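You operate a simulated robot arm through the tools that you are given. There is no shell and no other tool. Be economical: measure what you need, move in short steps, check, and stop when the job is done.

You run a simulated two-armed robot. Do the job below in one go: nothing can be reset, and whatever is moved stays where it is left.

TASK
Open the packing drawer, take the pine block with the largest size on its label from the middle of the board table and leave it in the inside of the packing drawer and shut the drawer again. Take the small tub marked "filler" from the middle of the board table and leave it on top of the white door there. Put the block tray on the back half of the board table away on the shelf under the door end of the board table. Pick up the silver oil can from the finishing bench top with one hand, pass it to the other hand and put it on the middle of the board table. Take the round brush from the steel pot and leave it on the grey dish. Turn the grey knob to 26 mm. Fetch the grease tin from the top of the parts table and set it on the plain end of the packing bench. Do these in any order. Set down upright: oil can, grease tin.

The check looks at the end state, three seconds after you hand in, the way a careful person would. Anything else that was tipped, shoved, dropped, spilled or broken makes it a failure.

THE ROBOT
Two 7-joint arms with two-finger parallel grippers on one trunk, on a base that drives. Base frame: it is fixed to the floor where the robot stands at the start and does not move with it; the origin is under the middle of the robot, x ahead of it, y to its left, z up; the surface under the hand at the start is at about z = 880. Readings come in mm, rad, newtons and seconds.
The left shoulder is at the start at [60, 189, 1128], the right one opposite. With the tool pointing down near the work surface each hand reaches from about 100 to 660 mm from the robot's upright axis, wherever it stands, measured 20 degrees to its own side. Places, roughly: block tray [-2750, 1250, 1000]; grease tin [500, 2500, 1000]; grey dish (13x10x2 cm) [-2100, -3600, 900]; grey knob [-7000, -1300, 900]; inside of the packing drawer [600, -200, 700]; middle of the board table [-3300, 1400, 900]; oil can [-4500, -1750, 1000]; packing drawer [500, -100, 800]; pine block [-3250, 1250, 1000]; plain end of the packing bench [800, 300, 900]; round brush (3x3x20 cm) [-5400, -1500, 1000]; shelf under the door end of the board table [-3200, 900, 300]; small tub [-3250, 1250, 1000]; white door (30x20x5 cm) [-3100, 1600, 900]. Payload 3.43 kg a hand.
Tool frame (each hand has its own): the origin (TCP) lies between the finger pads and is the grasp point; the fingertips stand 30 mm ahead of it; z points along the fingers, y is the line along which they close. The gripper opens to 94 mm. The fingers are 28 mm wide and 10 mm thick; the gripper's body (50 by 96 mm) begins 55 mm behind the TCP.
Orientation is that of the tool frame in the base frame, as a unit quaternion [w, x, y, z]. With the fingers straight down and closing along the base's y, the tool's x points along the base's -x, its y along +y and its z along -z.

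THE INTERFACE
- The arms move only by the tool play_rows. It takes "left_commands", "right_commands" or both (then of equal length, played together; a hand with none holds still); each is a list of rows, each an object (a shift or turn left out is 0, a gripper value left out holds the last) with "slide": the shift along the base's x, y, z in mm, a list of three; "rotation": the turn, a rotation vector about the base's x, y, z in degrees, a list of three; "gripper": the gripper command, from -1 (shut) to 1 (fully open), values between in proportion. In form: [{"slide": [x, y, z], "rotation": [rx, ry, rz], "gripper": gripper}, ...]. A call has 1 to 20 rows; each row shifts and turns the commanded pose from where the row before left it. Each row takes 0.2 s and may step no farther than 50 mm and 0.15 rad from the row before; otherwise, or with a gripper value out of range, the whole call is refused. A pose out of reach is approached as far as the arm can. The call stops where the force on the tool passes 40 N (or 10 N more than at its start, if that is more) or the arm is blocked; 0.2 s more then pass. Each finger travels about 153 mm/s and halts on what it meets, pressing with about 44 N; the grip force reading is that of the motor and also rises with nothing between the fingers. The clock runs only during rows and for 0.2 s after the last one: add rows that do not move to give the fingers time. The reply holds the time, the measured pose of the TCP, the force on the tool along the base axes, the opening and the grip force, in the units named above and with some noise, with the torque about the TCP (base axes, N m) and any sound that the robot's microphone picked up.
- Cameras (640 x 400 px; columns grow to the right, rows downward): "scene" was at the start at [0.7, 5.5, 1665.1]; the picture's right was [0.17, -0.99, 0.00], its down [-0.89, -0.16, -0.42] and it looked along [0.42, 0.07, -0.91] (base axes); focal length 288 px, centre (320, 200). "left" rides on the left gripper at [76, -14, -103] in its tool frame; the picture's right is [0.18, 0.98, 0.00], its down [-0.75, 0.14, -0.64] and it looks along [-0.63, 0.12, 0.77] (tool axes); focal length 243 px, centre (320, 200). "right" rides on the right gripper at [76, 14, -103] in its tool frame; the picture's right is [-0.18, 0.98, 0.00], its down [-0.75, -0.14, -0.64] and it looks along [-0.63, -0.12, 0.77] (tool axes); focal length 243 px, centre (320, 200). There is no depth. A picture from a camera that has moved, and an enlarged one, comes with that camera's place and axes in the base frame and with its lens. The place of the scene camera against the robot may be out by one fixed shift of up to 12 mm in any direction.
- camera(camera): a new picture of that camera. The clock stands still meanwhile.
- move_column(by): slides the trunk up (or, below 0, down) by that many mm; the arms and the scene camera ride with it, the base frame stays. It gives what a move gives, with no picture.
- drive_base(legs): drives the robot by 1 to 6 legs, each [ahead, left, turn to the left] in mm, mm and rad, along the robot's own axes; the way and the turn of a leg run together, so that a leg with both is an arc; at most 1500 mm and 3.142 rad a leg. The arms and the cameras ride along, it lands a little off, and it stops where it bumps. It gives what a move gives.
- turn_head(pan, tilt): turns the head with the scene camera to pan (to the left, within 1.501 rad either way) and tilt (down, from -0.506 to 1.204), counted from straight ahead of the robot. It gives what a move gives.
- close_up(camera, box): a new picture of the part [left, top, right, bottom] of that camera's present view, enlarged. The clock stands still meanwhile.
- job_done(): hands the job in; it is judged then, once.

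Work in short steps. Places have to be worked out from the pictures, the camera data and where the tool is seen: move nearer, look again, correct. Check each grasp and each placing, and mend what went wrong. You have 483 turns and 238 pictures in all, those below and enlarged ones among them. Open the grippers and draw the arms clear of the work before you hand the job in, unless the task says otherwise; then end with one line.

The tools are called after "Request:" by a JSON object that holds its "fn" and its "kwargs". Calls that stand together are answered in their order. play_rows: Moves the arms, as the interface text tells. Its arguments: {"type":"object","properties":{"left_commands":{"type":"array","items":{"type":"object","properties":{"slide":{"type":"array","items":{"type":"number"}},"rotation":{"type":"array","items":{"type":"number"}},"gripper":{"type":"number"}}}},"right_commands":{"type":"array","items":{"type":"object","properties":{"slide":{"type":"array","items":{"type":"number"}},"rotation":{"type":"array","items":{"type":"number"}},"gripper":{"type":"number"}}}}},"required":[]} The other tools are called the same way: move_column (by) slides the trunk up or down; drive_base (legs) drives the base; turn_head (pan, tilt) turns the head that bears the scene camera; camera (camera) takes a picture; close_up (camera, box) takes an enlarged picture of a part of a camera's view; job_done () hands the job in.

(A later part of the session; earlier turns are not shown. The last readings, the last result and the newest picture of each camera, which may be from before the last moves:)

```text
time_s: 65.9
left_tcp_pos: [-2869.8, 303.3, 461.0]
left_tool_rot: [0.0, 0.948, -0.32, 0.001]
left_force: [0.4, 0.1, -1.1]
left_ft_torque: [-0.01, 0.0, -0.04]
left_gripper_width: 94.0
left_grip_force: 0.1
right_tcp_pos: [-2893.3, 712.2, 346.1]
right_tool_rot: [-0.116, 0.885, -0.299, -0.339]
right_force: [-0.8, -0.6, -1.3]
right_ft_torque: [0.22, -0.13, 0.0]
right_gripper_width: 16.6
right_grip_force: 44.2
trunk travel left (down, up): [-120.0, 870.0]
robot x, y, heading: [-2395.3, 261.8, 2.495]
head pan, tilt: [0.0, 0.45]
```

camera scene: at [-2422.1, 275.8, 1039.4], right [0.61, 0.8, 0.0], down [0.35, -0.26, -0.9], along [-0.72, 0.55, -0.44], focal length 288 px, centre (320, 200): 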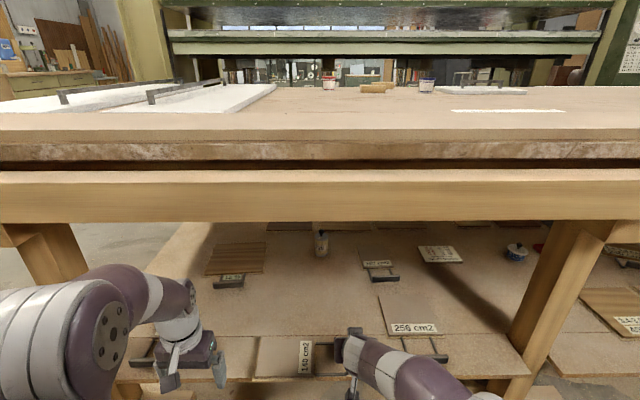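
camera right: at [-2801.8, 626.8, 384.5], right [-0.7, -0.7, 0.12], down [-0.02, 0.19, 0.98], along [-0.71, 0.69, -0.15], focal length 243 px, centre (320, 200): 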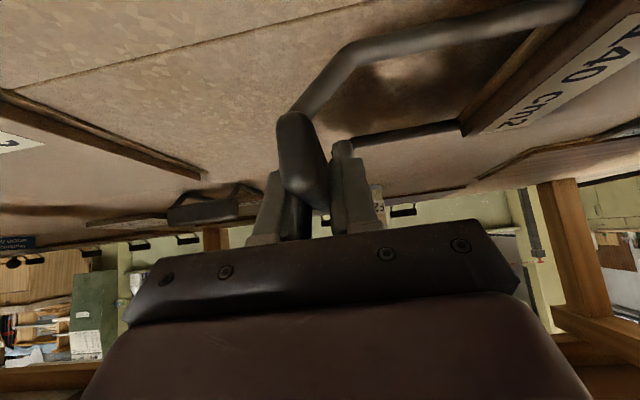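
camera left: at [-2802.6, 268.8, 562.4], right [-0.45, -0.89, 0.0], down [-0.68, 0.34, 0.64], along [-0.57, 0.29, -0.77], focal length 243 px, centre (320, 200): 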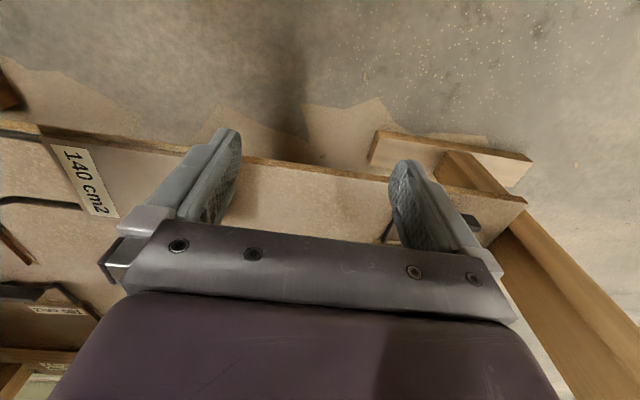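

Not yet touching; I continue down in small steps.

Request:
{"fn": "play_rows", "kwargs": {"right_commands": [{"slide": [0, 0, -3]}, {"slide": [0, 0, -3]}, {"slide": [0, 0, -3]}, {"slide": [0, 0, 0]}]}}

Request:
{"fn": "close_up", "kwargs": {"camera": "right", "box": [280, 0, 640, 225]}}

```text
time_s: 66.9
left_tcp_pos: [-2871.1, 303.7, 461.9]
left_tool_rot: [0.0, 0.948, -0.32, 0.001]
left_force: [0.7, -0.3, -0.7]
left_ft_torque: [0.05, 0.03, -0.02]
left_gripper_width: 93.9
left_grip_force: 0.1
right_tcp_pos: [-2893.4, 713.0, 337.6]
right_tool_rot: [-0.116, 0.884, -0.299, -0.34]
right_force: [1.2, 3.9, 6.8]
right_ft_torque: [-0.56, -0.08, 0.06]
right_gripper_width: 16.8
right_grip_force: 44.1
trunk travel left (down, up): [-120.0, 870.0]
robot x, y, heading: [-2396.9, 260.2, 2.493]
head pan, tilt: [0.0, 0.45]
```

```text
1.78 times, centred on (460, 112) of right
camera zoom: at [-2802.4, 627.0, 361.9], right [-0.7, -0.7, 0.12], down [-0.02, 0.19, 0.98], along [-0.71, 0.69, -0.15], focal length 431 px, centre (71, 356)
```

zoom: 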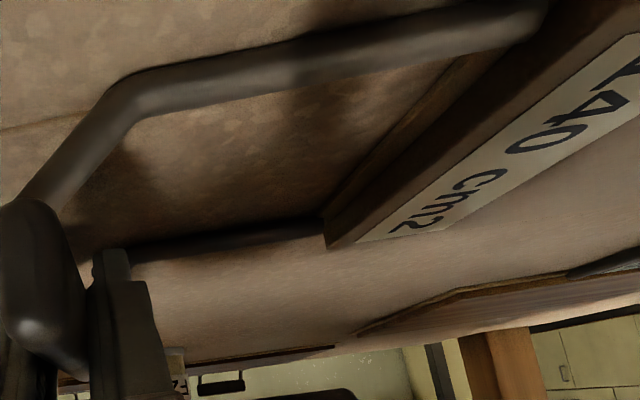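

Contact reached (about 7 N up). I open and withdraw back-up along the tool axis.

Request:
{"fn": "play_rows", "kwargs": {"right_commands": [{"gripper": 0.5}, {"gripper": 0.5}, {"gripper": 0.5}, {"slide": [16, -12, 22]}, {"slide": [16, -12, 22]}, {"slide": [16, -12, 22]}, {"slide": [30, -22, 5]}, {"slide": [30, -22, 0]}, {"slide": [30, -22, 0]}, {"slide": [0, 0, 0]}]}}

Request:
{"fn": "camera", "kwargs": {"camera": "scene"}}

```text
time_s: 69.1
left_tcp_pos: [-2870.0, 303.1, 459.8]
left_tool_rot: [0.0, 0.948, -0.319, 0.0]
left_force: [0.0, 0.1, -0.3]
left_ft_torque: [-0.01, 0.0, -0.01]
left_gripper_width: 94.0
left_grip_force: 0.1
right_tcp_pos: [-2771.5, 611.7, 396.7]
right_tool_rot: [-0.115, 0.885, -0.298, -0.338]
right_force: [-0.5, -0.2, -0.6]
right_ft_torque: [0.02, 0.0, -0.01]
right_gripper_width: 70.5
right_grip_force: 0.0
right hand out of reach, approached as far as the arm can: row 9
trunk travel left (down, up): [-120.0, 870.0]
robot x, y, heading: [-2400.1, 259.6, 2.491]
head pan, tilt: [0.0, 0.45]
```

```text
203 pictures are left
camera scene: at [-2422.1, 275.8, 1039.4], right [0.61, 0.8, 0.0], down [0.35, -0.26, -0.9], along [-0.72, 0.55, -0.44], focal length 288 px, centre (320, 200)
```

scene: 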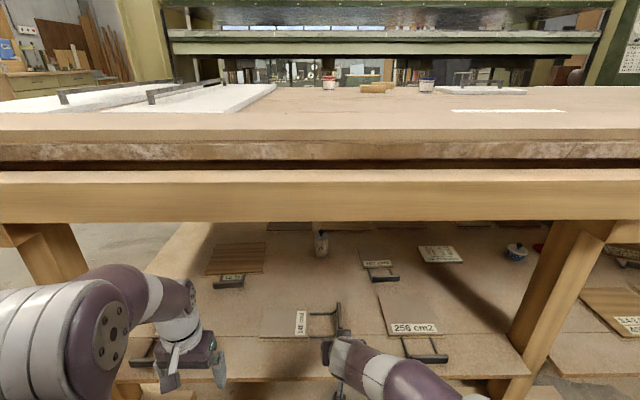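

The tray rests on the shelf. I back off and raise the trunk again, then move left along the table toward its door end.

Request:
{"fn": "drive_base", "kwargs": {"legs": [[-280, 0, 0]]}}

Request:
{"fn": "move_column", "kwargs": {"by": 680}}

Request:
{"fn": "drive_base", "kwargs": {"legs": [[0, 900, 0]]}}

Request:
{"fn": "turn_head", "kwargs": {"pan": 0, "tilt": 0.4}}

Request:
{"fn": "camera", "kwargs": {"camera": "scene"}}

```text
time_s: 71.1
left_tcp_pos: [-2646.4, 132.0, 461.8]
left_tool_rot: [0.0, 0.948, -0.318, 0.0]
left_force: [-0.1, -0.4, -0.2]
left_ft_torque: [-0.01, 0.0, 0.04]
left_gripper_width: 94.0
left_grip_force: 0.0
right_tcp_pos: [-2547.3, 440.5, 396.9]
right_tool_rot: [-0.115, 0.885, -0.297, -0.339]
right_force: [-0.2, -0.1, 0.0]
right_ft_torque: [0.01, 0.01, 0.0]
right_gripper_width: 70.4
right_grip_force: 0.1
trunk travel left (down, up): [-120.0, 870.0]
robot x, y, heading: [-2175.7, 91.5, 2.493]
head pan, tilt: [0.0, 0.45]
```

```text
refused: 680 is not a number from -400 to 400
```

```text
time_s: 75.9
left_tcp_pos: [-3196.2, -602.9, 463.2]
left_tool_rot: [0.0, 0.949, -0.315, 0.0]
left_force: [-1.0, -0.2, -0.2]
left_ft_torque: [-0.03, 0.02, 0.01]
left_gripper_width: 93.9
left_grip_force: 0.2
right_tcp_pos: [-3100.0, -292.3, 398.5]
right_tool_rot: [-0.114, 0.886, -0.294, -0.339]
right_force: [-0.3, 0.5, 0.3]
right_ft_torque: [-0.03, -0.01, 0.02]
right_gripper_width: 70.6
right_grip_force: 0.2
trunk travel left (down, up): [-120.0, 870.0]
robot x, y, heading: [-2721.6, -638.5, 2.502]
head pan, tilt: [0.0, 0.45]
```

```text
time_s: 76.5
left_tcp_pos: [-3196.4, -604.3, 459.7]
left_tool_rot: [0.0, 0.949, -0.314, 0.0]
left_force: [-0.3, 1.1, 0.3]
left_ft_torque: [-0.01, -0.03, 0.0]
left_gripper_width: 93.9
left_grip_force: 0.1
right_tcp_pos: [-3100.5, -292.9, 397.6]
right_tool_rot: [-0.114, 0.886, -0.294, -0.34]
right_force: [-0.6, -0.5, 0.6]
right_ft_torque: [0.02, -0.01, 0.03]
right_gripper_width: 70.6
right_grip_force: 0.0
trunk travel left (down, up): [-120.0, 870.0]
robot x, y, heading: [-2724.5, -644.3, 2.502]
head pan, tilt: [0.0, 0.4]
```

```text
202 pictures are left
camera scene: at [-2748.1, -626.3, 1044.1], right [0.6, 0.8, 0.0], down [0.31, -0.23, -0.92], along [-0.74, 0.55, -0.39], focal length 288 px, centre (320, 200)
```

scene: 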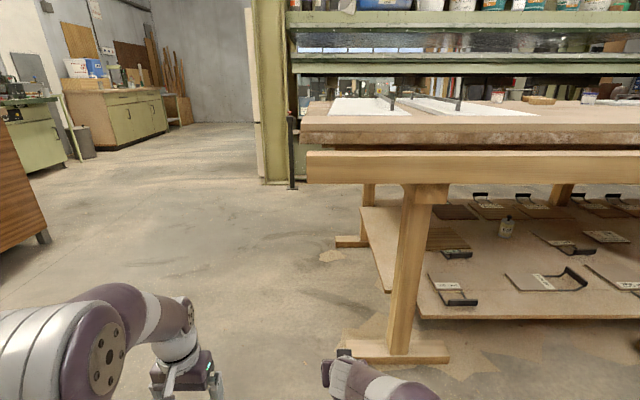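

There is a wide aisle (~1.1 m) between table and press, so I will use it later with the oil can. I raise the trunk and turn left to look at the finishing bench and machines.

Request:
{"fn": "move_column", "kwargs": {"by": 400}}

Request:
{"fn": "move_column", "kwargs": {"by": 280}}

Request:
{"fn": "drive_base", "kwargs": {"legs": [[0, 0, 0.9]]}}

Request:
{"fn": "camera", "kwargs": {"camera": "scene"}}

```text
time_s: 80.3
left_tcp_pos: [-3195.1, -603.8, 861.0]
left_tool_rot: [0.0, 0.949, -0.315, 0.0]
left_force: [-0.4, 0.1, -0.2]
left_ft_torque: [0.0, 0.01, 0.04]
left_gripper_width: 93.9
left_grip_force: 0.0
right_tcp_pos: [-3101.0, -292.6, 797.1]
right_tool_rot: [-0.114, 0.886, -0.293, -0.34]
right_force: [0.5, -0.8, -0.1]
right_ft_torque: [0.04, 0.01, 0.01]
right_gripper_width: 70.3
right_grip_force: 0.1
trunk travel left (down, up): [-520.0, 470.0]
robot x, y, heading: [-2722.9, -640.2, 2.497]
head pan, tilt: [0.0, 0.4]
```

```text
time_s: 83.2
left_tcp_pos: [-3196.8, -603.4, 1140.7]
left_tool_rot: [-0.001, 0.949, -0.314, 0.0]
left_force: [-0.1, 0.2, 0.4]
left_ft_torque: [-0.01, -0.02, 0.02]
left_gripper_width: 94.2
left_grip_force: 0.1
right_tcp_pos: [-3099.7, -292.8, 1077.1]
right_tool_rot: [-0.114, 0.887, -0.294, -0.339]
right_force: [-0.1, -0.4, 0.7]
right_ft_torque: [-0.01, 0.0, 0.0]
right_gripper_width: 70.3
right_grip_force: 0.0
trunk travel left (down, up): [-800.0, 190.0]
robot x, y, heading: [-2721.6, -638.8, 2.5]
head pan, tilt: [0.0, 0.4]
```

```text
time_s: 85.9
left_tcp_pos: [-3037.2, -995.9, 1140.7]
left_tool_rot: [0.0, 0.99, 0.142, 0.0]
left_force: [-0.8, -0.1, 0.5]
left_ft_torque: [0.0, -0.01, 0.01]
left_gripper_width: 94.1
left_grip_force: 0.0
right_tcp_pos: [-3227.3, -733.7, 1077.0]
right_tool_rot: [0.049, 0.925, 0.132, -0.354]
right_force: [-0.1, 0.0, 0.4]
right_ft_torque: [0.01, 0.01, -0.01]
right_gripper_width: 70.3
right_grip_force: 0.1
trunk travel left (down, up): [-800.0, 190.0]
robot x, y, heading: [-2721.8, -645.0, -2.858]
head pan, tilt: [0.0, 0.4]
```

```text
201 pictures are left
camera scene: at [-2753.3, -655.1, 1724.1], right [-0.28, 0.96, 0.0], down [0.37, 0.11, -0.92], along [-0.88, -0.26, -0.39], focal length 288 px, centre (320, 200)
```

scene: 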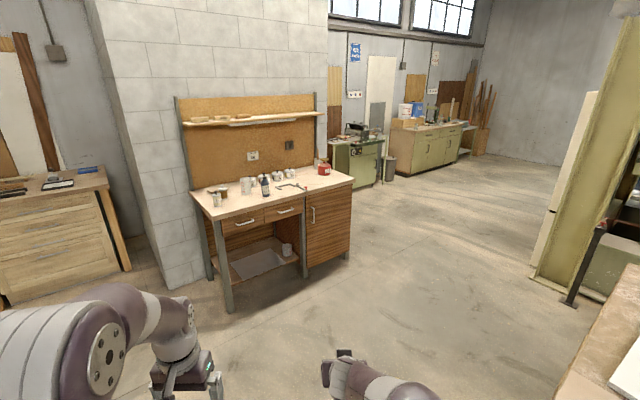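

Request:
{"fn": "close_up", "kwargs": {"camera": "scene", "box": [180, 140, 370, 260]}}

Request:
{"fn": "close_up", "kwargs": {"camera": "scene", "box": [320, 80, 480, 180]}}

```text
3.33 times, centred on (275, 200) of scene
camera zoom: at [-2753.3, -655.1, 1724.1], right [-0.28, 0.96, 0.0], down [0.37, 0.11, -0.92], along [-0.88, -0.26, -0.39], focal length 961 px, centre (470, 200)
```

zoom: 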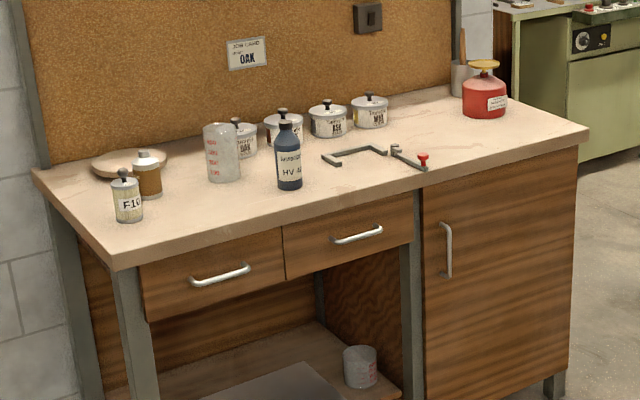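

```text
4.00 times, centred on (400, 130) of scene
camera zoom: at [-2753.3, -655.1, 1724.1], right [-0.28, 0.96, 0.0], down [0.37, 0.11, -0.92], along [-0.88, -0.26, -0.39], focal length 1153 px, centre (0, 480)
```

zoom: 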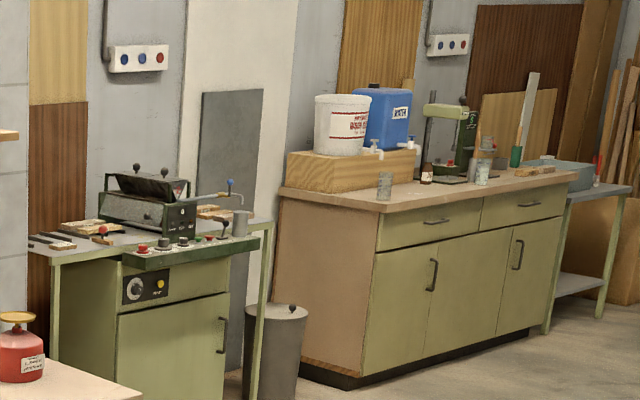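

The steel pot with the brush matches a grey cup with a stick behind the red can on the finishing bench; the knob is on the green machine further on. I drive in front of the finishing bench, turning to face it.

Request:
{"fn": "drive_base", "kwargs": {"legs": [[0, 250, 0], [1334, -561, 0], [0, 0, 0.644]]}}

Request:
{"fn": "turn_head", "kwargs": {"pan": 0, "tilt": 0.55}}

Request:
{"fn": "camera", "kwargs": {"camera": "scene"}}

```text
time_s: 87.8
left_tcp_pos: [-2971.0, -1229.2, 1140.9]
left_tool_rot: [0.0, 0.989, 0.147, 0.0]
left_force: [-0.4, -0.5, 0.2]
left_ft_torque: [0.03, 0.04, 0.0]
left_gripper_width: 94.0
left_grip_force: 0.0
right_tcp_pos: [-3162.6, -968.6, 1076.8]
right_tool_rot: [0.05, 0.924, 0.137, -0.354]
right_force: [0.8, -0.3, 0.0]
right_ft_torque: [0.03, 0.0, -0.03]
right_gripper_width: 70.7
right_grip_force: 0.0
trunk travel left (down, up): [-800.0, 190.0]
robot x, y, heading: [-2661.9, -868.4, -2.85]
head pan, tilt: [0.0, 0.4]
stopped in leg 1: the robot was blocked; the commanded pose is now the measured one
```

```text
time_s: 88.5
left_tcp_pos: [-2970.6, -1225.1, 1141.7]
left_tool_rot: [-0.001, 0.989, 0.147, 0.0]
left_force: [0.2, -0.4, 0.7]
left_ft_torque: [0.01, -0.02, 0.01]
left_gripper_width: 94.1
left_grip_force: 0.0
right_tcp_pos: [-3164.0, -965.0, 1076.9]
right_tool_rot: [0.052, 0.924, 0.137, -0.354]
right_force: [0.6, -0.2, 0.4]
right_ft_torque: [-0.02, 0.04, 0.0]
right_gripper_width: 70.3
right_grip_force: 0.0
trunk travel left (down, up): [-800.0, 190.0]
robot x, y, heading: [-2656.1, -868.3, -2.846]
head pan, tilt: [0.0, 0.55]
```

```text
198 pictures are left
camera scene: at [-2688.1, -880.7, 1710.4], right [-0.29, 0.96, 0.0], down [0.5, 0.15, -0.85], along [-0.82, -0.25, -0.52], focal length 288 px, centre (320, 200)
```

scene: 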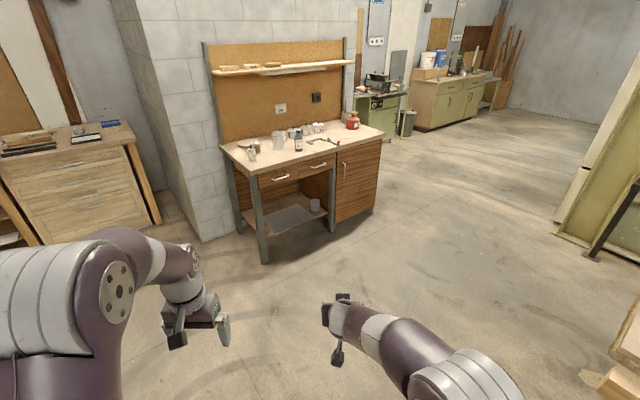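

I bumped something on my left. I look that way.

Request:
{"fn": "turn_head", "kwargs": {"pan": 1.3, "tilt": 0.9}}

Request:
{"fn": "camera", "kwargs": {"camera": "scene"}}

```text
time_s: 90.0
left_tcp_pos: [-2970.8, -1225.9, 1141.4]
left_tool_rot: [0.001, 0.989, 0.147, 0.0]
left_force: [-0.3, -0.7, 0.3]
left_ft_torque: [-0.02, -0.03, 0.01]
left_gripper_width: 94.2
left_grip_force: 0.0
right_tcp_pos: [-3163.6, -964.8, 1076.9]
right_tool_rot: [0.051, 0.924, 0.138, -0.354]
right_force: [0.4, 0.1, 0.1]
right_ft_torque: [-0.02, 0.0, -0.02]
right_gripper_width: 70.5
right_grip_force: 0.0
trunk travel left (down, up): [-800.0, 190.0]
robot x, y, heading: [-2657.3, -870.6, -2.848]
head pan, tilt: [1.3, 0.901]
```

```text
197 pictures are left
camera scene: at [-2599.8, -930.4, 1681.1], right [-1.0, -0.02, 0.0], down [-0.02, 0.78, -0.62], along [0.01, -0.62, -0.78], focal length 288 px, centre (320, 200)
```

scene: 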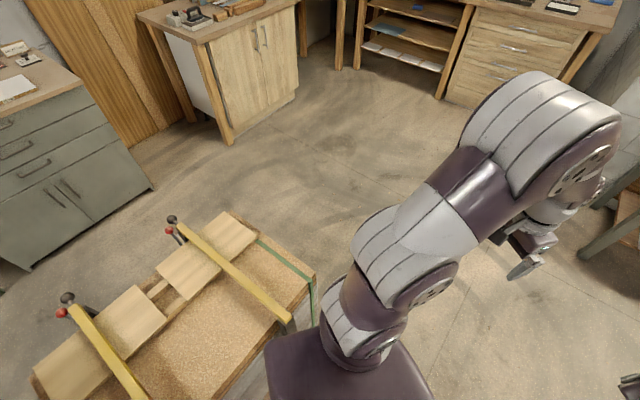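

The clamping rack is just beside my left rear. I move away forward-right as planned, then turn to the bench.

Request:
{"fn": "drive_base", "kwargs": {"legs": [[700, -295, 0], [628, -264, 0], [0, 0, 0.634]]}}

Request:
{"fn": "turn_head", "kwargs": {"pan": 0, "tilt": 0.6}}

Request:
{"fn": "camera", "kwargs": {"camera": "scene"}}

```text
time_s: 99.1
left_tcp_pos: [-4111.1, -1201.1, 1141.2]
left_tool_rot: [0.001, 0.891, 0.454, 0.0]
left_force: [-0.5, 0.1, 0.0]
left_ft_torque: [0.02, 0.0, 0.01]
left_gripper_width: 94.3
left_grip_force: 0.0
right_tcp_pos: [-4421.9, -1110.5, 1077.4]
right_tool_rot: [0.161, 0.832, 0.424, -0.319]
right_force: [0.4, -0.7, -0.2]
right_ft_torque: [0.0, -0.01, 0.02]
right_gripper_width: 70.7
right_grip_force: 0.0
trunk travel left (down, up): [-800.0, 190.0]
robot x, y, heading: [-4079.8, -723.7, -2.203]
head pan, tilt: [1.3, 0.901]
```

```text
time_s: 100.6
left_tcp_pos: [-4110.5, -1201.0, 1141.4]
left_tool_rot: [0.0, 0.891, 0.453, -0.001]
left_force: [0.8, 0.0, 0.0]
left_ft_torque: [-0.01, 0.01, 0.0]
left_gripper_width: 94.3
left_grip_force: 0.0
right_tcp_pos: [-4422.1, -1109.7, 1076.9]
right_tool_rot: [0.161, 0.832, 0.424, -0.319]
right_force: [0.4, -0.3, -0.5]
right_ft_torque: [0.02, -0.01, -0.02]
right_gripper_width: 70.5
right_grip_force: 0.0
trunk travel left (down, up): [-800.0, 190.0]
robot x, y, heading: [-4081.7, -726.7, -2.201]
head pan, tilt: [0.0, 0.6]
```

```text
196 pictures are left
camera scene: at [-4095.9, -755.7, 1705.9], right [-0.81, 0.59, 0.0], down [0.33, 0.46, -0.82], along [-0.48, -0.67, -0.57], focal length 288 px, centre (320, 200)
```

scene: 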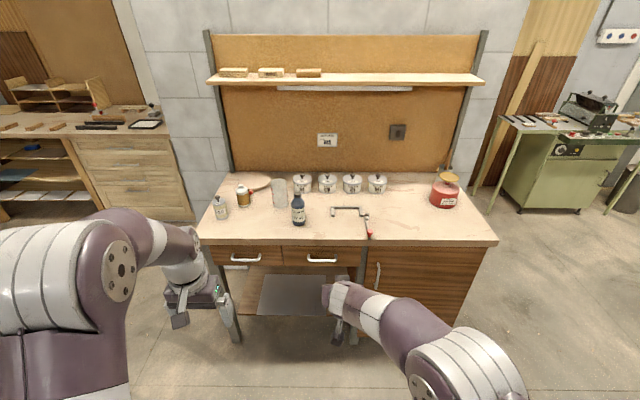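

Request:
{"fn": "close_up", "kwargs": {"camera": "scene", "box": [190, 160, 410, 260]}}

Request:
{"fn": "close_up", "kwargs": {"camera": "scene", "box": [380, 120, 520, 240]}}

Request:
{"fn": "close_up", "kwargs": {"camera": "scene", "box": [480, 80, 640, 180]}}

```text
2.91 times, centred on (300, 210) of scene
camera zoom: at [-4095.9, -755.7, 1705.9], right [-0.81, 0.59, 0.0], down [0.33, 0.46, -0.82], along [-0.48, -0.67, -0.57], focal length 839 px, centre (378, 171)
```

zoom: 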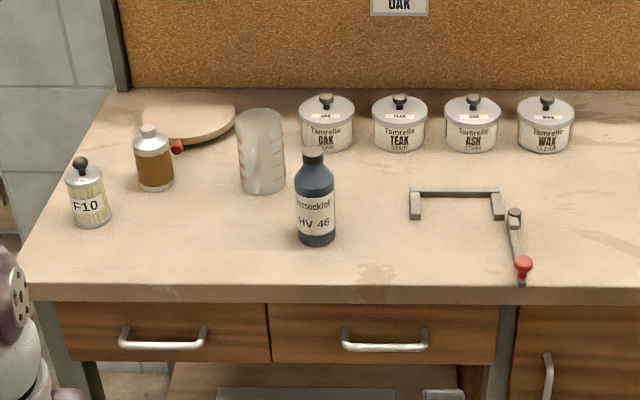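

```text
3.33 times, centred on (450, 180) of scene
camera zoom: at [-4095.9, -755.7, 1705.9], right [-0.81, 0.59, 0.0], down [0.33, 0.46, -0.82], along [-0.48, -0.67, -0.57], focal length 961 px, centre (-113, 267)
```

zoom: 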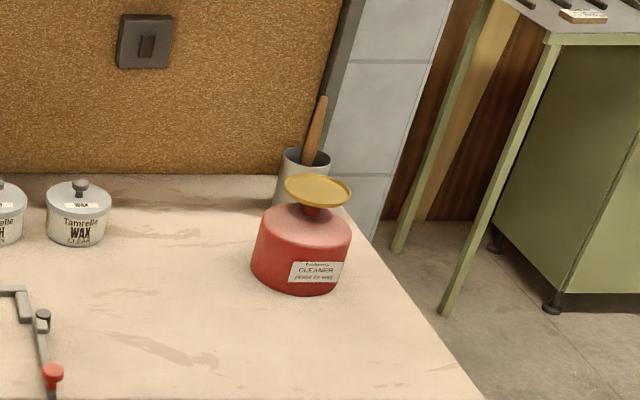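

```text
4.00 times, centred on (560, 130) of scene
camera zoom: at [-4095.9, -755.7, 1705.9], right [-0.81, 0.59, 0.0], down [0.33, 0.46, -0.82], along [-0.48, -0.67, -0.57], focal length 1153 px, centre (-640, 480)
```

zoom: 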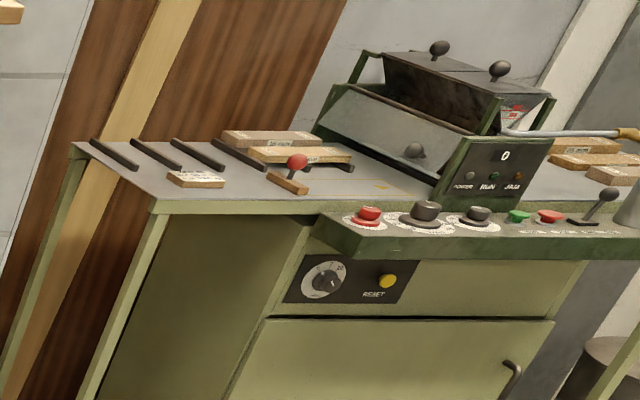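

I need to tell which is the silver oil can: F10 tin or the silver can with the brown band. I enlarge strongly.

Request:
{"fn": "close_up", "kwargs": {"camera": "scene", "box": [208, 176, 272, 226]}}

Request:
{"fn": "close_up", "kwargs": {"camera": "scene", "box": [268, 170, 332, 230]}}

```text
8.00 times, centred on (240, 201) of scene
camera zoom: at [-4095.9, -755.7, 1705.9], right [-0.81, 0.59, 0.0], down [0.33, 0.46, -0.82], along [-0.48, -0.67, -0.57], focal length 2307 px, centre (960, 192)
```

zoom: 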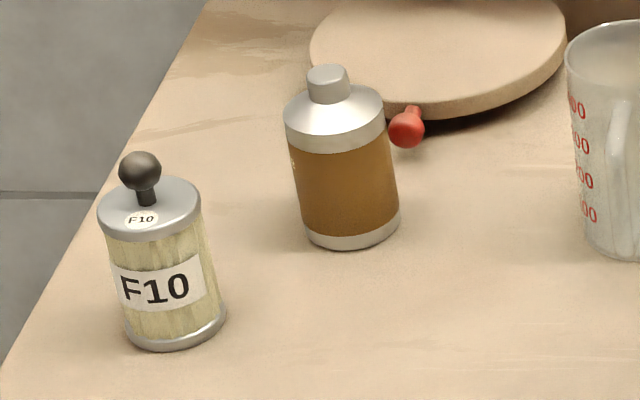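

```text
6.67 times, centred on (300, 200) of scene
camera zoom: at [-4095.9, -755.7, 1705.9], right [-0.81, 0.59, 0.0], down [0.33, 0.46, -0.82], along [-0.48, -0.67, -0.57], focal length 1922 px, centre (453, 200)
```

zoom: 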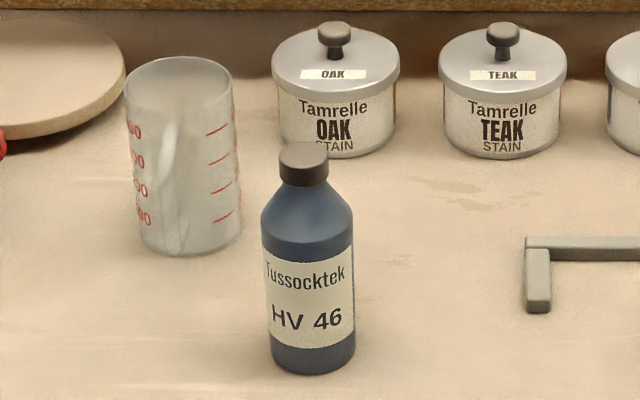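

The can with the silver top and neck and brown band is the oil can (F10 is a filler/biscuit tin, HV46 is blue). First the knob: I go right past the bench and then toward the green machine.

Request:
{"fn": "drive_base", "kwargs": {"legs": [[0, -1000, 0], [900, -950, 0]]}}

Request:
{"fn": "turn_head", "kwargs": {"pan": 0, "tilt": 0.5}}

Request:
{"fn": "camera", "kwargs": {"camera": "scene"}}

```text
time_s: 112.1
left_tcp_pos: [-6249.8, -754.3, 1141.6]
left_tool_rot: [0.0, 0.893, 0.45, 0.0]
left_force: [-0.1, 0.0, -0.2]
left_ft_torque: [0.0, 0.01, 0.01]
left_gripper_width: 94.2
left_grip_force: 0.1
right_tcp_pos: [-6561.5, -658.0, 1076.1]
right_tool_rot: [0.159, 0.834, 0.42, -0.321]
right_force: [-0.7, -0.2, -0.3]
right_ft_torque: [0.03, -0.01, 0.01]
right_gripper_width: 70.6
right_grip_force: 0.1
trunk travel left (down, up): [-800.0, 190.0]
robot x, y, heading: [-6210.5, -280.4, -2.213]
head pan, tilt: [0.0, 0.6]
```

```text
time_s: 112.7
left_tcp_pos: [-6250.7, -754.3, 1140.6]
left_tool_rot: [0.0, 0.893, 0.449, 0.0]
left_force: [-0.1, -0.9, 0.4]
left_ft_torque: [0.06, 0.02, -0.01]
left_gripper_width: 93.8
left_grip_force: 0.1
right_tcp_pos: [-6561.1, -658.6, 1077.1]
right_tool_rot: [0.159, 0.834, 0.42, -0.32]
right_force: [0.0, 0.1, 0.8]
right_ft_torque: [0.02, 0.02, 0.03]
right_gripper_width: 70.5
right_grip_force: 0.0
trunk travel left (down, up): [-800.0, 190.0]
robot x, y, heading: [-6217.8, -278.3, -2.209]
head pan, tilt: [0.0, 0.499]
```

```text
190 pictures are left
camera scene: at [-6232.1, -310.5, 1714.9], right [-0.8, 0.6, 0.0], down [0.29, 0.38, -0.88], along [-0.52, -0.7, -0.48], focal length 288 px, centre (320, 200)
```

scene: 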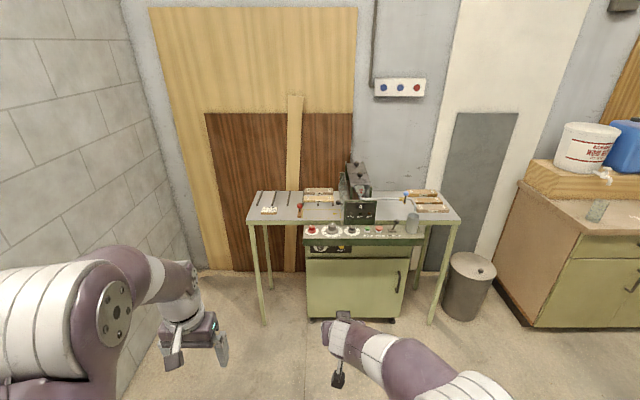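

Request:
{"fn": "close_up", "kwargs": {"camera": "scene", "box": [290, 180, 440, 280]}}

Request:
{"fn": "close_up", "kwargs": {"camera": "scene", "box": [300, 215, 380, 265]}}

```text
4.00 times, centred on (365, 230) of scene
camera zoom: at [-6232.1, -310.5, 1714.9], right [-0.8, 0.6, 0.0], down [0.29, 0.38, -0.88], along [-0.52, -0.7, -0.48], focal length 1153 px, centre (140, 80)
```

zoom: 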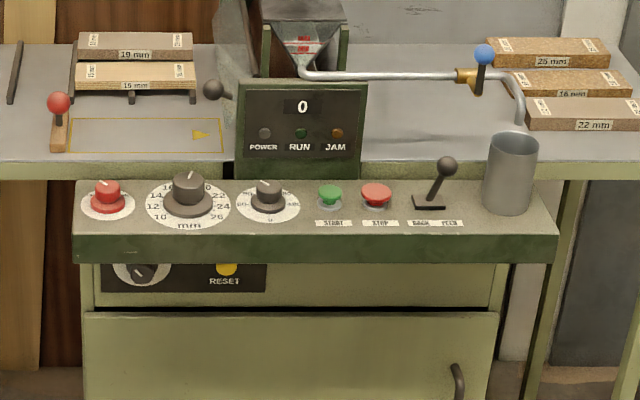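

```text
8.00 times, centred on (340, 240) of scene
camera zoom: at [-6232.1, -310.5, 1714.9], right [-0.8, 0.6, 0.0], down [0.29, 0.38, -0.88], along [-0.52, -0.7, -0.48], focal length 2307 px, centre (160, -120)
```

zoom: 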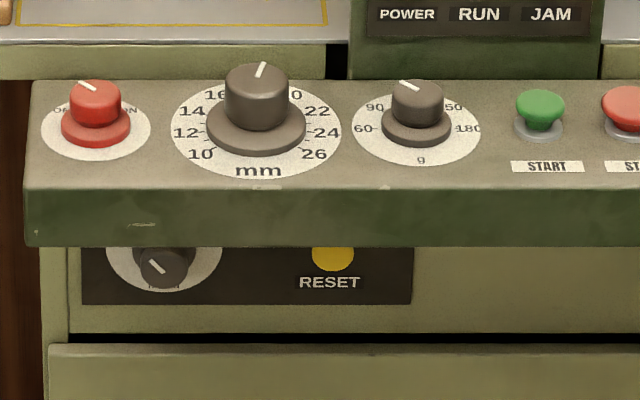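

The mm dial: 10 at lower left, 18 at top, 26 at lower right; the pointer is near 18.5–19. I drive up to the machine.

Request:
{"fn": "drive_base", "kwargs": {"legs": [[600, 60, 0]]}}

Request:
{"fn": "turn_head", "kwargs": {"pan": 0, "tilt": 0.9}}

Request:
{"fn": "camera", "kwargs": {"camera": "scene"}}

Request:
{"fn": "camera", "kwargs": {"camera": "right"}}

```text
time_s: 116.2
left_tcp_pos: [-6569.3, -1278.6, 1140.9]
left_tool_rot: [0.0, 0.894, 0.448, -0.001]
left_force: [-0.4, -0.5, 0.0]
left_ft_torque: [0.0, 0.0, 0.0]
left_gripper_width: 94.0
left_grip_force: 0.0
right_tcp_pos: [-6880.0, -1181.1, 1077.1]
right_tool_rot: [0.158, 0.835, 0.418, -0.321]
right_force: [-0.1, -0.2, 0.6]
right_ft_torque: [-0.01, 0.02, 0.01]
right_gripper_width: 70.6
right_grip_force: 0.0
trunk travel left (down, up): [-800.0, 190.0]
robot x, y, heading: [-6531.5, -804.7, -2.217]
head pan, tilt: [0.0, 0.499]
```

```text
time_s: 117.0
left_tcp_pos: [-6569.5, -1279.0, 1140.9]
left_tool_rot: [0.001, 0.895, 0.447, 0.0]
left_force: [-0.1, -0.2, -1.6]
left_ft_torque: [-0.03, 0.02, 0.02]
left_gripper_width: 94.3
left_grip_force: 0.2
right_tcp_pos: [-6878.7, -1181.6, 1076.1]
right_tool_rot: [0.158, 0.835, 0.417, -0.321]
right_force: [0.3, 0.2, 0.1]
right_ft_torque: [0.0, 0.0, 0.01]
right_gripper_width: 70.3
right_grip_force: 0.1
trunk travel left (down, up): [-800.0, 190.0]
robot x, y, heading: [-6532.7, -805.8, -2.216]
head pan, tilt: [0.0, 0.901]
```

```text
187 pictures are left
camera scene: at [-6539.1, -822.5, 1681.2], right [-0.8, 0.6, 0.0], down [0.47, 0.63, -0.62], along [-0.37, -0.5, -0.78], focal length 288 px, centre (320, 200)
```

scene: 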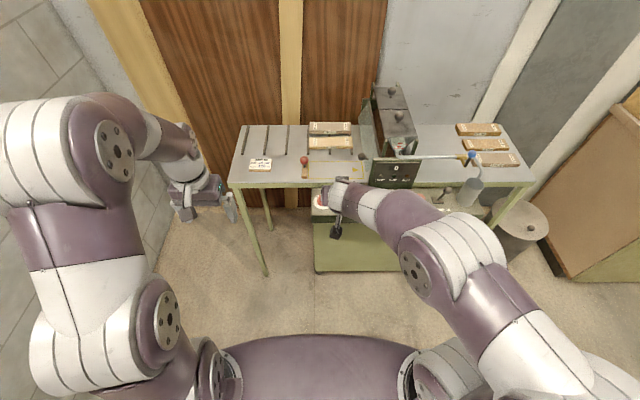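

```text
186 pictures are left
camera right: at [-6792.4, -1089.0, 1101.7], right [0.7, -0.7, 0.12], down [-0.19, -0.02, 0.98], along [-0.69, -0.71, -0.15], focal length 243 px, centre (320, 200)
```

right: 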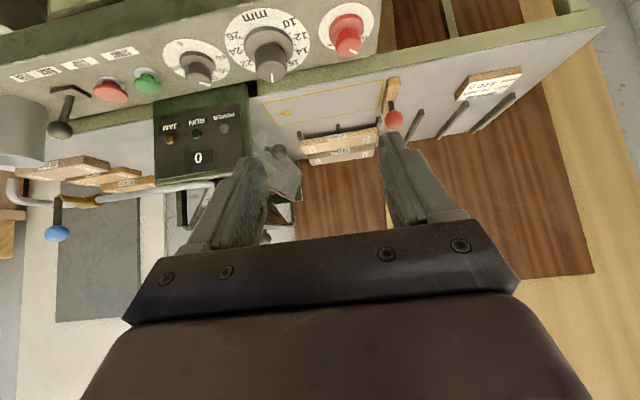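

The knob is near [-6995,-1240,~900]. I straighten the right hand to point down and move above it.

Request:
{"fn": "play_rows", "kwargs": {"right_commands": [{"slide": [-19, -10, -8], "rotation": [5.6, -4.2, 0]}, {"slide": [-19, -10, -8], "rotation": [5.6, -4.2, 0]}, {"slide": [-19, -10, -8], "rotation": [5.6, -4.2, 0]}, {"slide": [-19, -10, -8], "rotation": [5.6, -4.2, 0]}, {"slide": [-19, -10, -8], "rotation": [5.6, -4.2, 0]}, {"slide": [-19, -10, -8], "rotation": [5.2, -3.9, 0]}, {"slide": [0, 0, 0]}]}}

Request:
{"fn": "camera", "kwargs": {"camera": "right"}}

Request:
{"fn": "camera", "kwargs": {"camera": "scene"}}

```text
time_s: 118.7
left_tcp_pos: [-6570.5, -1278.3, 1139.9]
left_tool_rot: [0.0, 0.895, 0.447, 0.001]
left_force: [-0.6, 0.0, -0.6]
left_ft_torque: [0.0, -0.03, 0.02]
left_gripper_width: 94.1
left_grip_force: 0.1
right_tcp_pos: [-6980.7, -1224.6, 1026.1]
right_tool_rot: [0.009, 0.894, 0.447, -0.022]
right_force: [0.6, 0.2, -0.3]
right_ft_torque: [0.01, -0.02, -0.03]
right_gripper_width: 70.3
right_grip_force: 0.0
right hand out of reach, approached as far as the arm can: row 6
trunk travel left (down, up): [-800.0, 190.0]
robot x, y, heading: [-6531.4, -804.4, -2.218]
head pan, tilt: [0.0, 0.901]
```

```text
185 pictures are left
camera right: at [-6920.1, -1168.4, 1123.8], right [0.68, -0.74, 0.01], down [-0.54, -0.49, 0.68], along [-0.5, -0.46, -0.74], focal length 243 px, centre (320, 200)
```

right: 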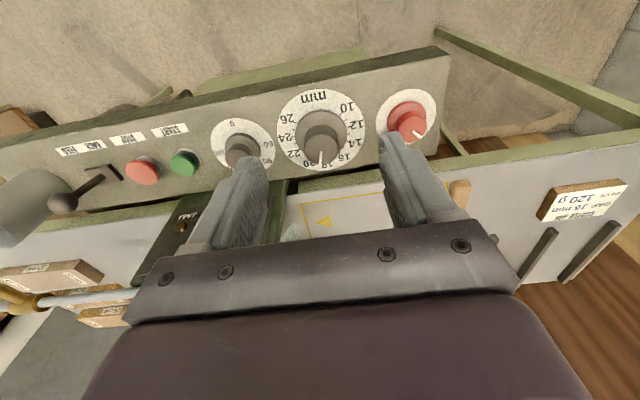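

```text
184 pictures are left
camera scene: at [-6538.7, -822.1, 1681.1], right [-0.8, 0.6, 0.0], down [0.47, 0.63, -0.62], along [-0.37, -0.5, -0.78], focal length 288 px, centre (320, 200)
```

scene: 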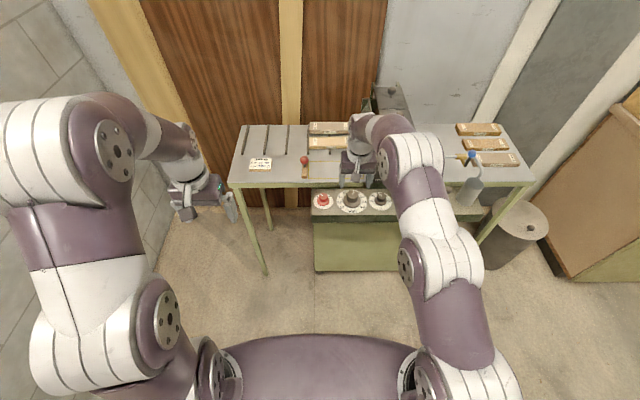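

Triangulating, the knob top is at about [-7027,-1266,870], slightly past reach. I pull the hand back, then drive 100 mm closer.

Request:
{"fn": "play_rows", "kwargs": {"right_commands": [{"slide": [24, 32, 0]}, {"slide": [24, 32, 0]}, {"slide": [12, 16, 0]}, {"slide": [0, 0, 0]}]}}

Request:
{"fn": "drive_base", "kwargs": {"legs": [[100, 0, 0]]}}

Request:
{"fn": "camera", "kwargs": {"camera": "right"}}

```text
time_s: 119.7
left_tcp_pos: [-6569.9, -1278.0, 1141.0]
left_tool_rot: [0.0, 0.895, 0.447, 0.001]
left_force: [-0.4, 0.7, -0.2]
left_ft_torque: [0.04, 0.01, 0.01]
left_gripper_width: 94.1
left_grip_force: 0.1
right_tcp_pos: [-6920.9, -1143.0, 1025.5]
right_tool_rot: [0.0, 0.894, 0.447, -0.003]
right_force: [0.5, 0.4, -1.0]
right_ft_torque: [-0.01, 0.02, 0.0]
right_gripper_width: 70.5
right_grip_force: 0.0
trunk travel left (down, up): [-800.0, 190.0]
robot x, y, heading: [-6531.3, -805.4, -2.214]
head pan, tilt: [0.0, 0.901]
```

```text
time_s: 120.8
left_tcp_pos: [-6630.5, -1359.2, 1141.0]
left_tool_rot: [0.0, 0.895, 0.446, -0.001]
left_force: [-0.1, 0.6, 0.2]
left_ft_torque: [0.0, -0.02, -0.01]
left_gripper_width: 93.8
left_grip_force: 0.0
right_tcp_pos: [-6980.1, -1221.5, 1025.3]
right_tool_rot: [-0.001, 0.895, 0.447, -0.004]
right_force: [-0.2, -2.0, 0.6]
right_ft_torque: [0.01, -0.01, 0.0]
right_gripper_width: 70.5
right_grip_force: 0.1
trunk travel left (down, up): [-800.0, 190.0]
robot x, y, heading: [-6591.0, -887.5, -2.218]
head pan, tilt: [0.0, 0.901]
```

```text
183 pictures are left
camera right: at [-6922.5, -1168.5, 1126.8], right [0.68, -0.74, 0.0], down [-0.56, -0.52, 0.65], along [-0.48, -0.44, -0.76], focal length 243 px, centre (320, 200)
```

right: 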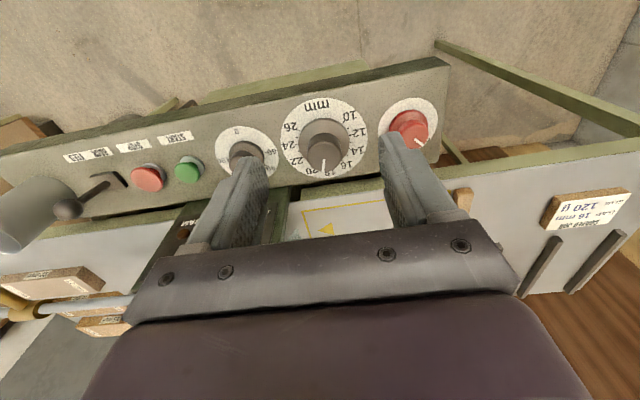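

I yaw the hand +60° (to leave room for a clockwise turn) and place it above the knob axis.

Request:
{"fn": "play_rows", "kwargs": {"right_commands": [{"slide": [-6.4, -6.8, -5], "rotation": [0, 0, 8.5]}, {"slide": [-6.4, -6.8, -5], "rotation": [0, 0, 8.5]}, {"slide": [-6.4, -6.8, -5], "rotation": [0, 0, 8.5]}, {"slide": [-6.4, -6.8, -5], "rotation": [0, 0, 8.5]}, {"slide": [-6.4, -6.8, -5], "rotation": [0, 0, 8.5]}, {"slide": [-6.4, -6.8, -15], "rotation": [0, 0, 8.5]}, {"slide": [-6.4, -6.8, -15], "rotation": [0, 0, 8.5]}, {"slide": [0, 0, 0]}]}}

Request:
{"fn": "camera", "kwargs": {"camera": "right"}}

Request:
{"fn": "close_up", "kwargs": {"camera": "scene", "box": [280, 130, 440, 230]}}

```text
time_s: 122.6
left_tcp_pos: [-6630.0, -1357.0, 1140.2]
left_tool_rot: [0.0, 0.895, 0.447, 0.0]
left_force: [-0.1, -0.2, 1.0]
left_ft_torque: [-0.02, 0.0, 0.01]
left_gripper_width: 93.9
left_grip_force: 0.0
right_tcp_pos: [-7025.9, -1269.1, 970.2]
right_tool_rot: [0.002, 0.554, 0.833, -0.003]
right_force: [0.7, -0.7, 0.6]
right_ft_torque: [-0.01, 0.0, -0.04]
right_gripper_width: 70.5
right_grip_force: 0.1
trunk travel left (down, up): [-800.0, 190.0]
robot x, y, heading: [-6590.5, -884.3, -2.217]
head pan, tilt: [0.0, 0.901]
```

```text
182 pictures are left
camera right: at [-7041.8, -1192.0, 1071.4], right [0.98, 0.21, 0.0], down [0.16, -0.74, 0.65], along [0.13, -0.63, -0.76], focal length 243 px, centre (320, 200)
```

right: 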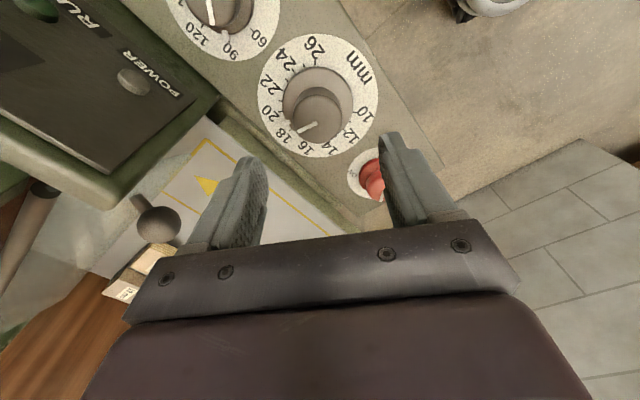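

```text
4.00 times, centred on (360, 180) of scene
camera zoom: at [-6598.8, -901.9, 1681.1], right [-0.8, 0.6, 0.0], down [0.47, 0.63, -0.62], along [-0.37, -0.5, -0.78], focal length 1153 px, centre (160, 280)
```

zoom: 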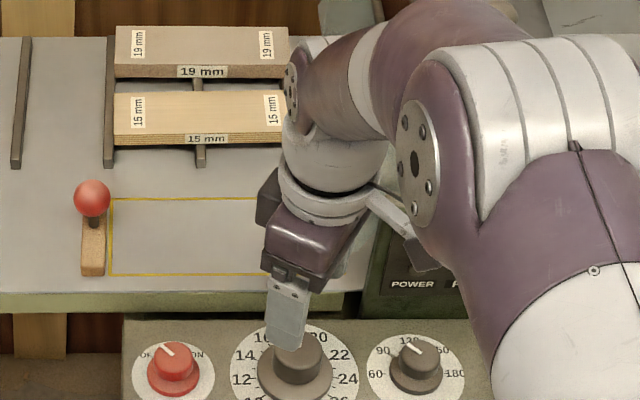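

The hand is over the knob (axis ≈[-7028,-1265]). I descend so the pads straddle the cap.

Request:
{"fn": "play_rows", "kwargs": {"right_commands": [{"slide": [-2, 3, -25]}, {"slide": [0, 0, -25]}, {"slide": [0, 0, -15]}, {"slide": [0, 0, -8]}, {"slide": [0, 0, 0]}]}}

Request:
{"fn": "camera", "kwargs": {"camera": "right"}}

Request:
{"fn": "close_up", "kwargs": {"camera": "scene", "box": [280, 150, 440, 250]}}

```text
time_s: 123.8
left_tcp_pos: [-6630.6, -1358.2, 1140.6]
left_tool_rot: [0.0, 0.895, 0.446, 0.0]
left_force: [-0.1, 0.3, 0.3]
left_ft_torque: [0.01, -0.01, -0.01]
left_gripper_width: 94.0
left_grip_force: 0.0
right_tcp_pos: [-7027.2, -1267.4, 898.1]
right_tool_rot: [0.002, 0.555, 0.832, -0.003]
right_force: [0.1, 0.7, 0.5]
right_ft_torque: [-0.02, 0.0, -0.01]
right_gripper_width: 70.5
right_grip_force: 0.1
trunk travel left (down, up): [-800.0, 190.0]
robot x, y, heading: [-6593.4, -881.9, -2.221]
head pan, tilt: [0.0, 0.901]
```

```text
180 pictures are left
camera right: at [-7043.6, -1189.3, 999.3], right [0.98, 0.21, 0.0], down [0.16, -0.75, 0.65], along [0.13, -0.63, -0.76], focal length 243 px, centre (320, 200)
```

right: 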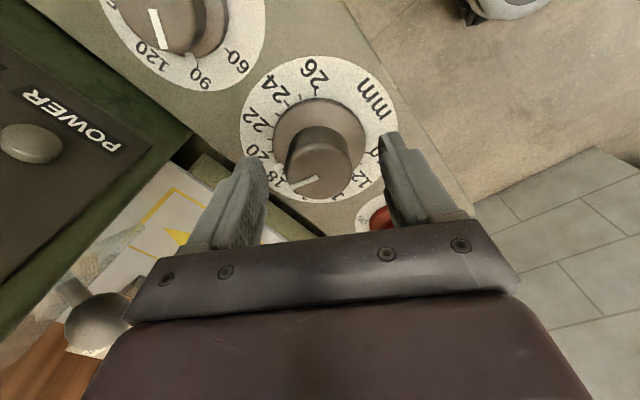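

```text
4.00 times, centred on (360, 200) of scene
camera zoom: at [-6598.9, -902.1, 1681.1], right [-0.8, 0.6, 0.0], down [0.47, 0.63, -0.62], along [-0.37, -0.5, -0.78], focal length 1153 px, centre (160, 200)
```

zoom: 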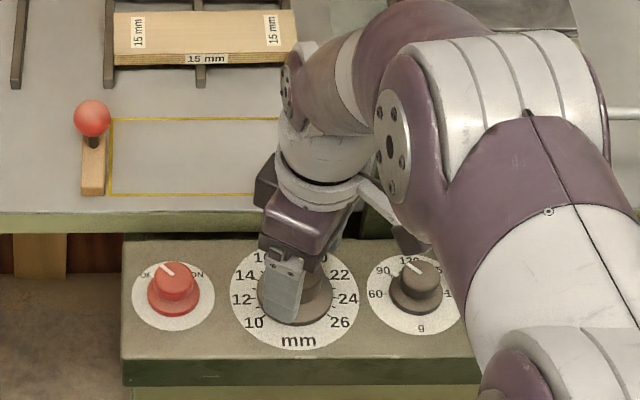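

Tips are just about the cap top; I go 15 mm lower, then close on the cap.

Request:
{"fn": "play_rows", "kwargs": {"right_commands": [{"slide": [0, 0, -8]}, {"slide": [0, 0, -7]}, {"gripper": -1}, {"gripper": -1}, {"gripper": -1}, {"gripper": -1}]}}

Request:
{"fn": "camera", "kwargs": {"camera": "right"}}

```text
time_s: 125.2
left_tcp_pos: [-6632.4, -1358.6, 1140.4]
left_tool_rot: [0.001, 0.895, 0.447, 0.0]
left_force: [0.5, 0.4, 1.8]
left_ft_torque: [0.01, -0.01, 0.02]
left_gripper_width: 93.8
left_grip_force: 0.0
right_tcp_pos: [-7029.5, -1268.3, 882.8]
right_tool_rot: [0.002, 0.555, 0.832, -0.005]
right_force: [-9.9, -3.4, 5.1]
right_ft_torque: [-0.09, 0.52, -0.06]
right_gripper_width: 41.4
right_grip_force: 44.9
trunk travel left (down, up): [-800.0, 190.0]
robot x, y, heading: [-6592.9, -886.6, -2.216]
head pan, tilt: [0.0, 0.901]
```

```text
178 pictures are left
camera right: at [-7044.8, -1190.3, 984.0], right [0.98, 0.21, 0.0], down [0.16, -0.74, 0.65], along [0.13, -0.64, -0.76], focal length 243 px, centre (320, 200)
```

right: 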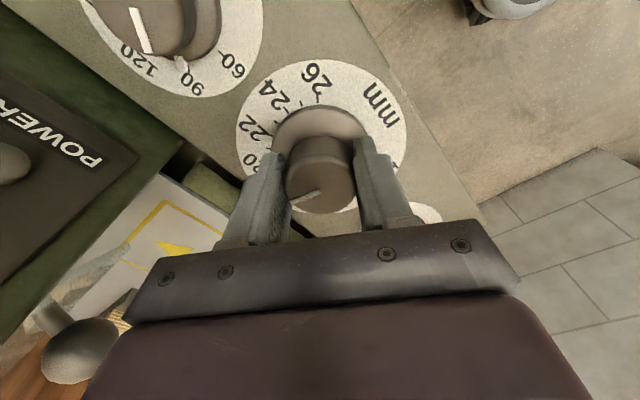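

Gripped (41 mm). I ease the sideways load and turn clockwise about 90°, then look.

Request:
{"fn": "play_rows", "kwargs": {"right_commands": [{"slide": [-2, -1, 0]}, {"rotation": [0, 0, -7.5]}, {"rotation": [0, 0, -7.5]}, {"rotation": [0, 0, -7.5]}, {"rotation": [0, 0, -7.5]}, {"rotation": [0, 0, -7.5]}, {"rotation": [0, 0, -7.5]}, {"rotation": [0, 0, -7.5]}, {"rotation": [0, 0, -7.5]}, {"rotation": [0, 0, -7.5]}, {"rotation": [0, 0, -7.5]}, {"rotation": [0, 0, -7.5]}, {"rotation": [0, 0, -7.5]}, {"slide": [0, 0, 0]}]}}

Request:
{"fn": "camera", "kwargs": {"camera": "right"}}

```text
time_s: 128.2
left_tcp_pos: [-6626.2, -1360.7, 1140.4]
left_tool_rot: [-0.002, 0.895, 0.446, -0.002]
left_force: [0.2, 0.4, 0.0]
left_ft_torque: [0.0, -0.04, 0.02]
left_gripper_width: 94.0
left_grip_force: 0.1
right_tcp_pos: [-7025.5, -1270.8, 882.4]
right_tool_rot: [-0.002, 0.981, 0.195, -0.005]
right_force: [34.5, -17.1, -6.3]
right_ft_torque: [-0.53, -0.33, 0.07]
right_gripper_width: 41.3
right_grip_force: 44.7
trunk travel left (down, up): [-800.0, 190.0]
robot x, y, heading: [-6590.5, -885.8, -2.217]
head pan, tilt: [0.0, 0.901]
```

```text
177 pictures are left
camera right: at [-6948.2, -1254.2, 984.0], right [0.21, -0.98, 0.0], down [-0.74, -0.16, 0.65], along [-0.64, -0.13, -0.76], focal length 243 px, centre (320, 200)
```

right: 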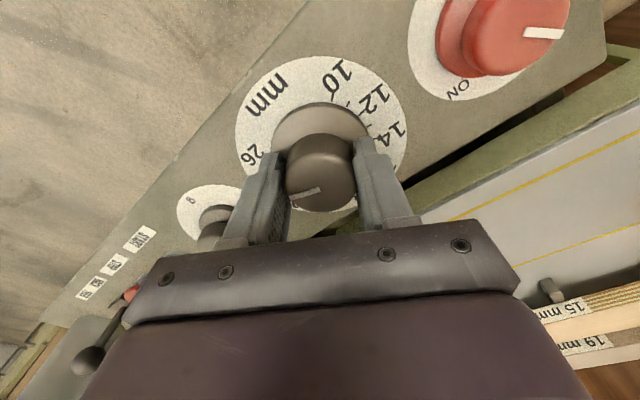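

The knob turned with the hand and is about 12° short of 26. I relieve the side load and turn a bit further.

Request:
{"fn": "play_rows", "kwargs": {"right_commands": [{"slide": [3, -2, 1]}, {"slide": [1, 0, 0]}, {"rotation": [0, 0, -5]}, {"rotation": [0, 0, -5]}, {"slide": [0, 0, 0]}]}}

Request:
{"fn": "close_up", "kwargs": {"camera": "right", "box": [200, 40, 440, 220]}}

```text
time_s: 129.4
left_tcp_pos: [-6629.4, -1359.0, 1140.7]
left_tool_rot: [-0.001, 0.895, 0.446, -0.001]
left_force: [0.4, -0.1, -0.1]
left_ft_torque: [0.0, 0.0, 0.03]
left_gripper_width: 94.1
left_grip_force: 0.0
right_tcp_pos: [-7025.0, -1270.4, 884.2]
right_tool_rot: [-0.003, 0.994, 0.109, -0.004]
right_force: [11.4, -9.0, -7.8]
right_ft_torque: [0.27, -0.25, 0.0]
right_gripper_width: 41.0
right_grip_force: 44.7
trunk travel left (down, up): [-800.0, 190.0]
robot x, y, heading: [-6592.2, -883.2, -2.216]
head pan, tilt: [0.0, 0.901]
```

```text
2.22 times, centred on (320, 130) of right
camera zoom: at [-6946.7, -1268.2, 984.1], right [0.03, -1.0, 0.0], down [-0.76, -0.03, 0.65], along [-0.65, -0.02, -0.76], focal length 539 px, centre (320, 356)
```

zoom: 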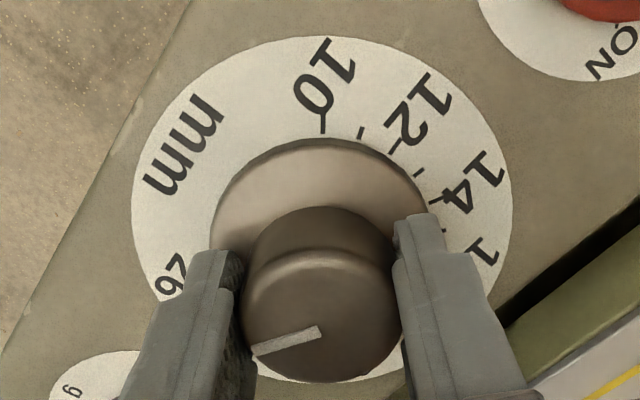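

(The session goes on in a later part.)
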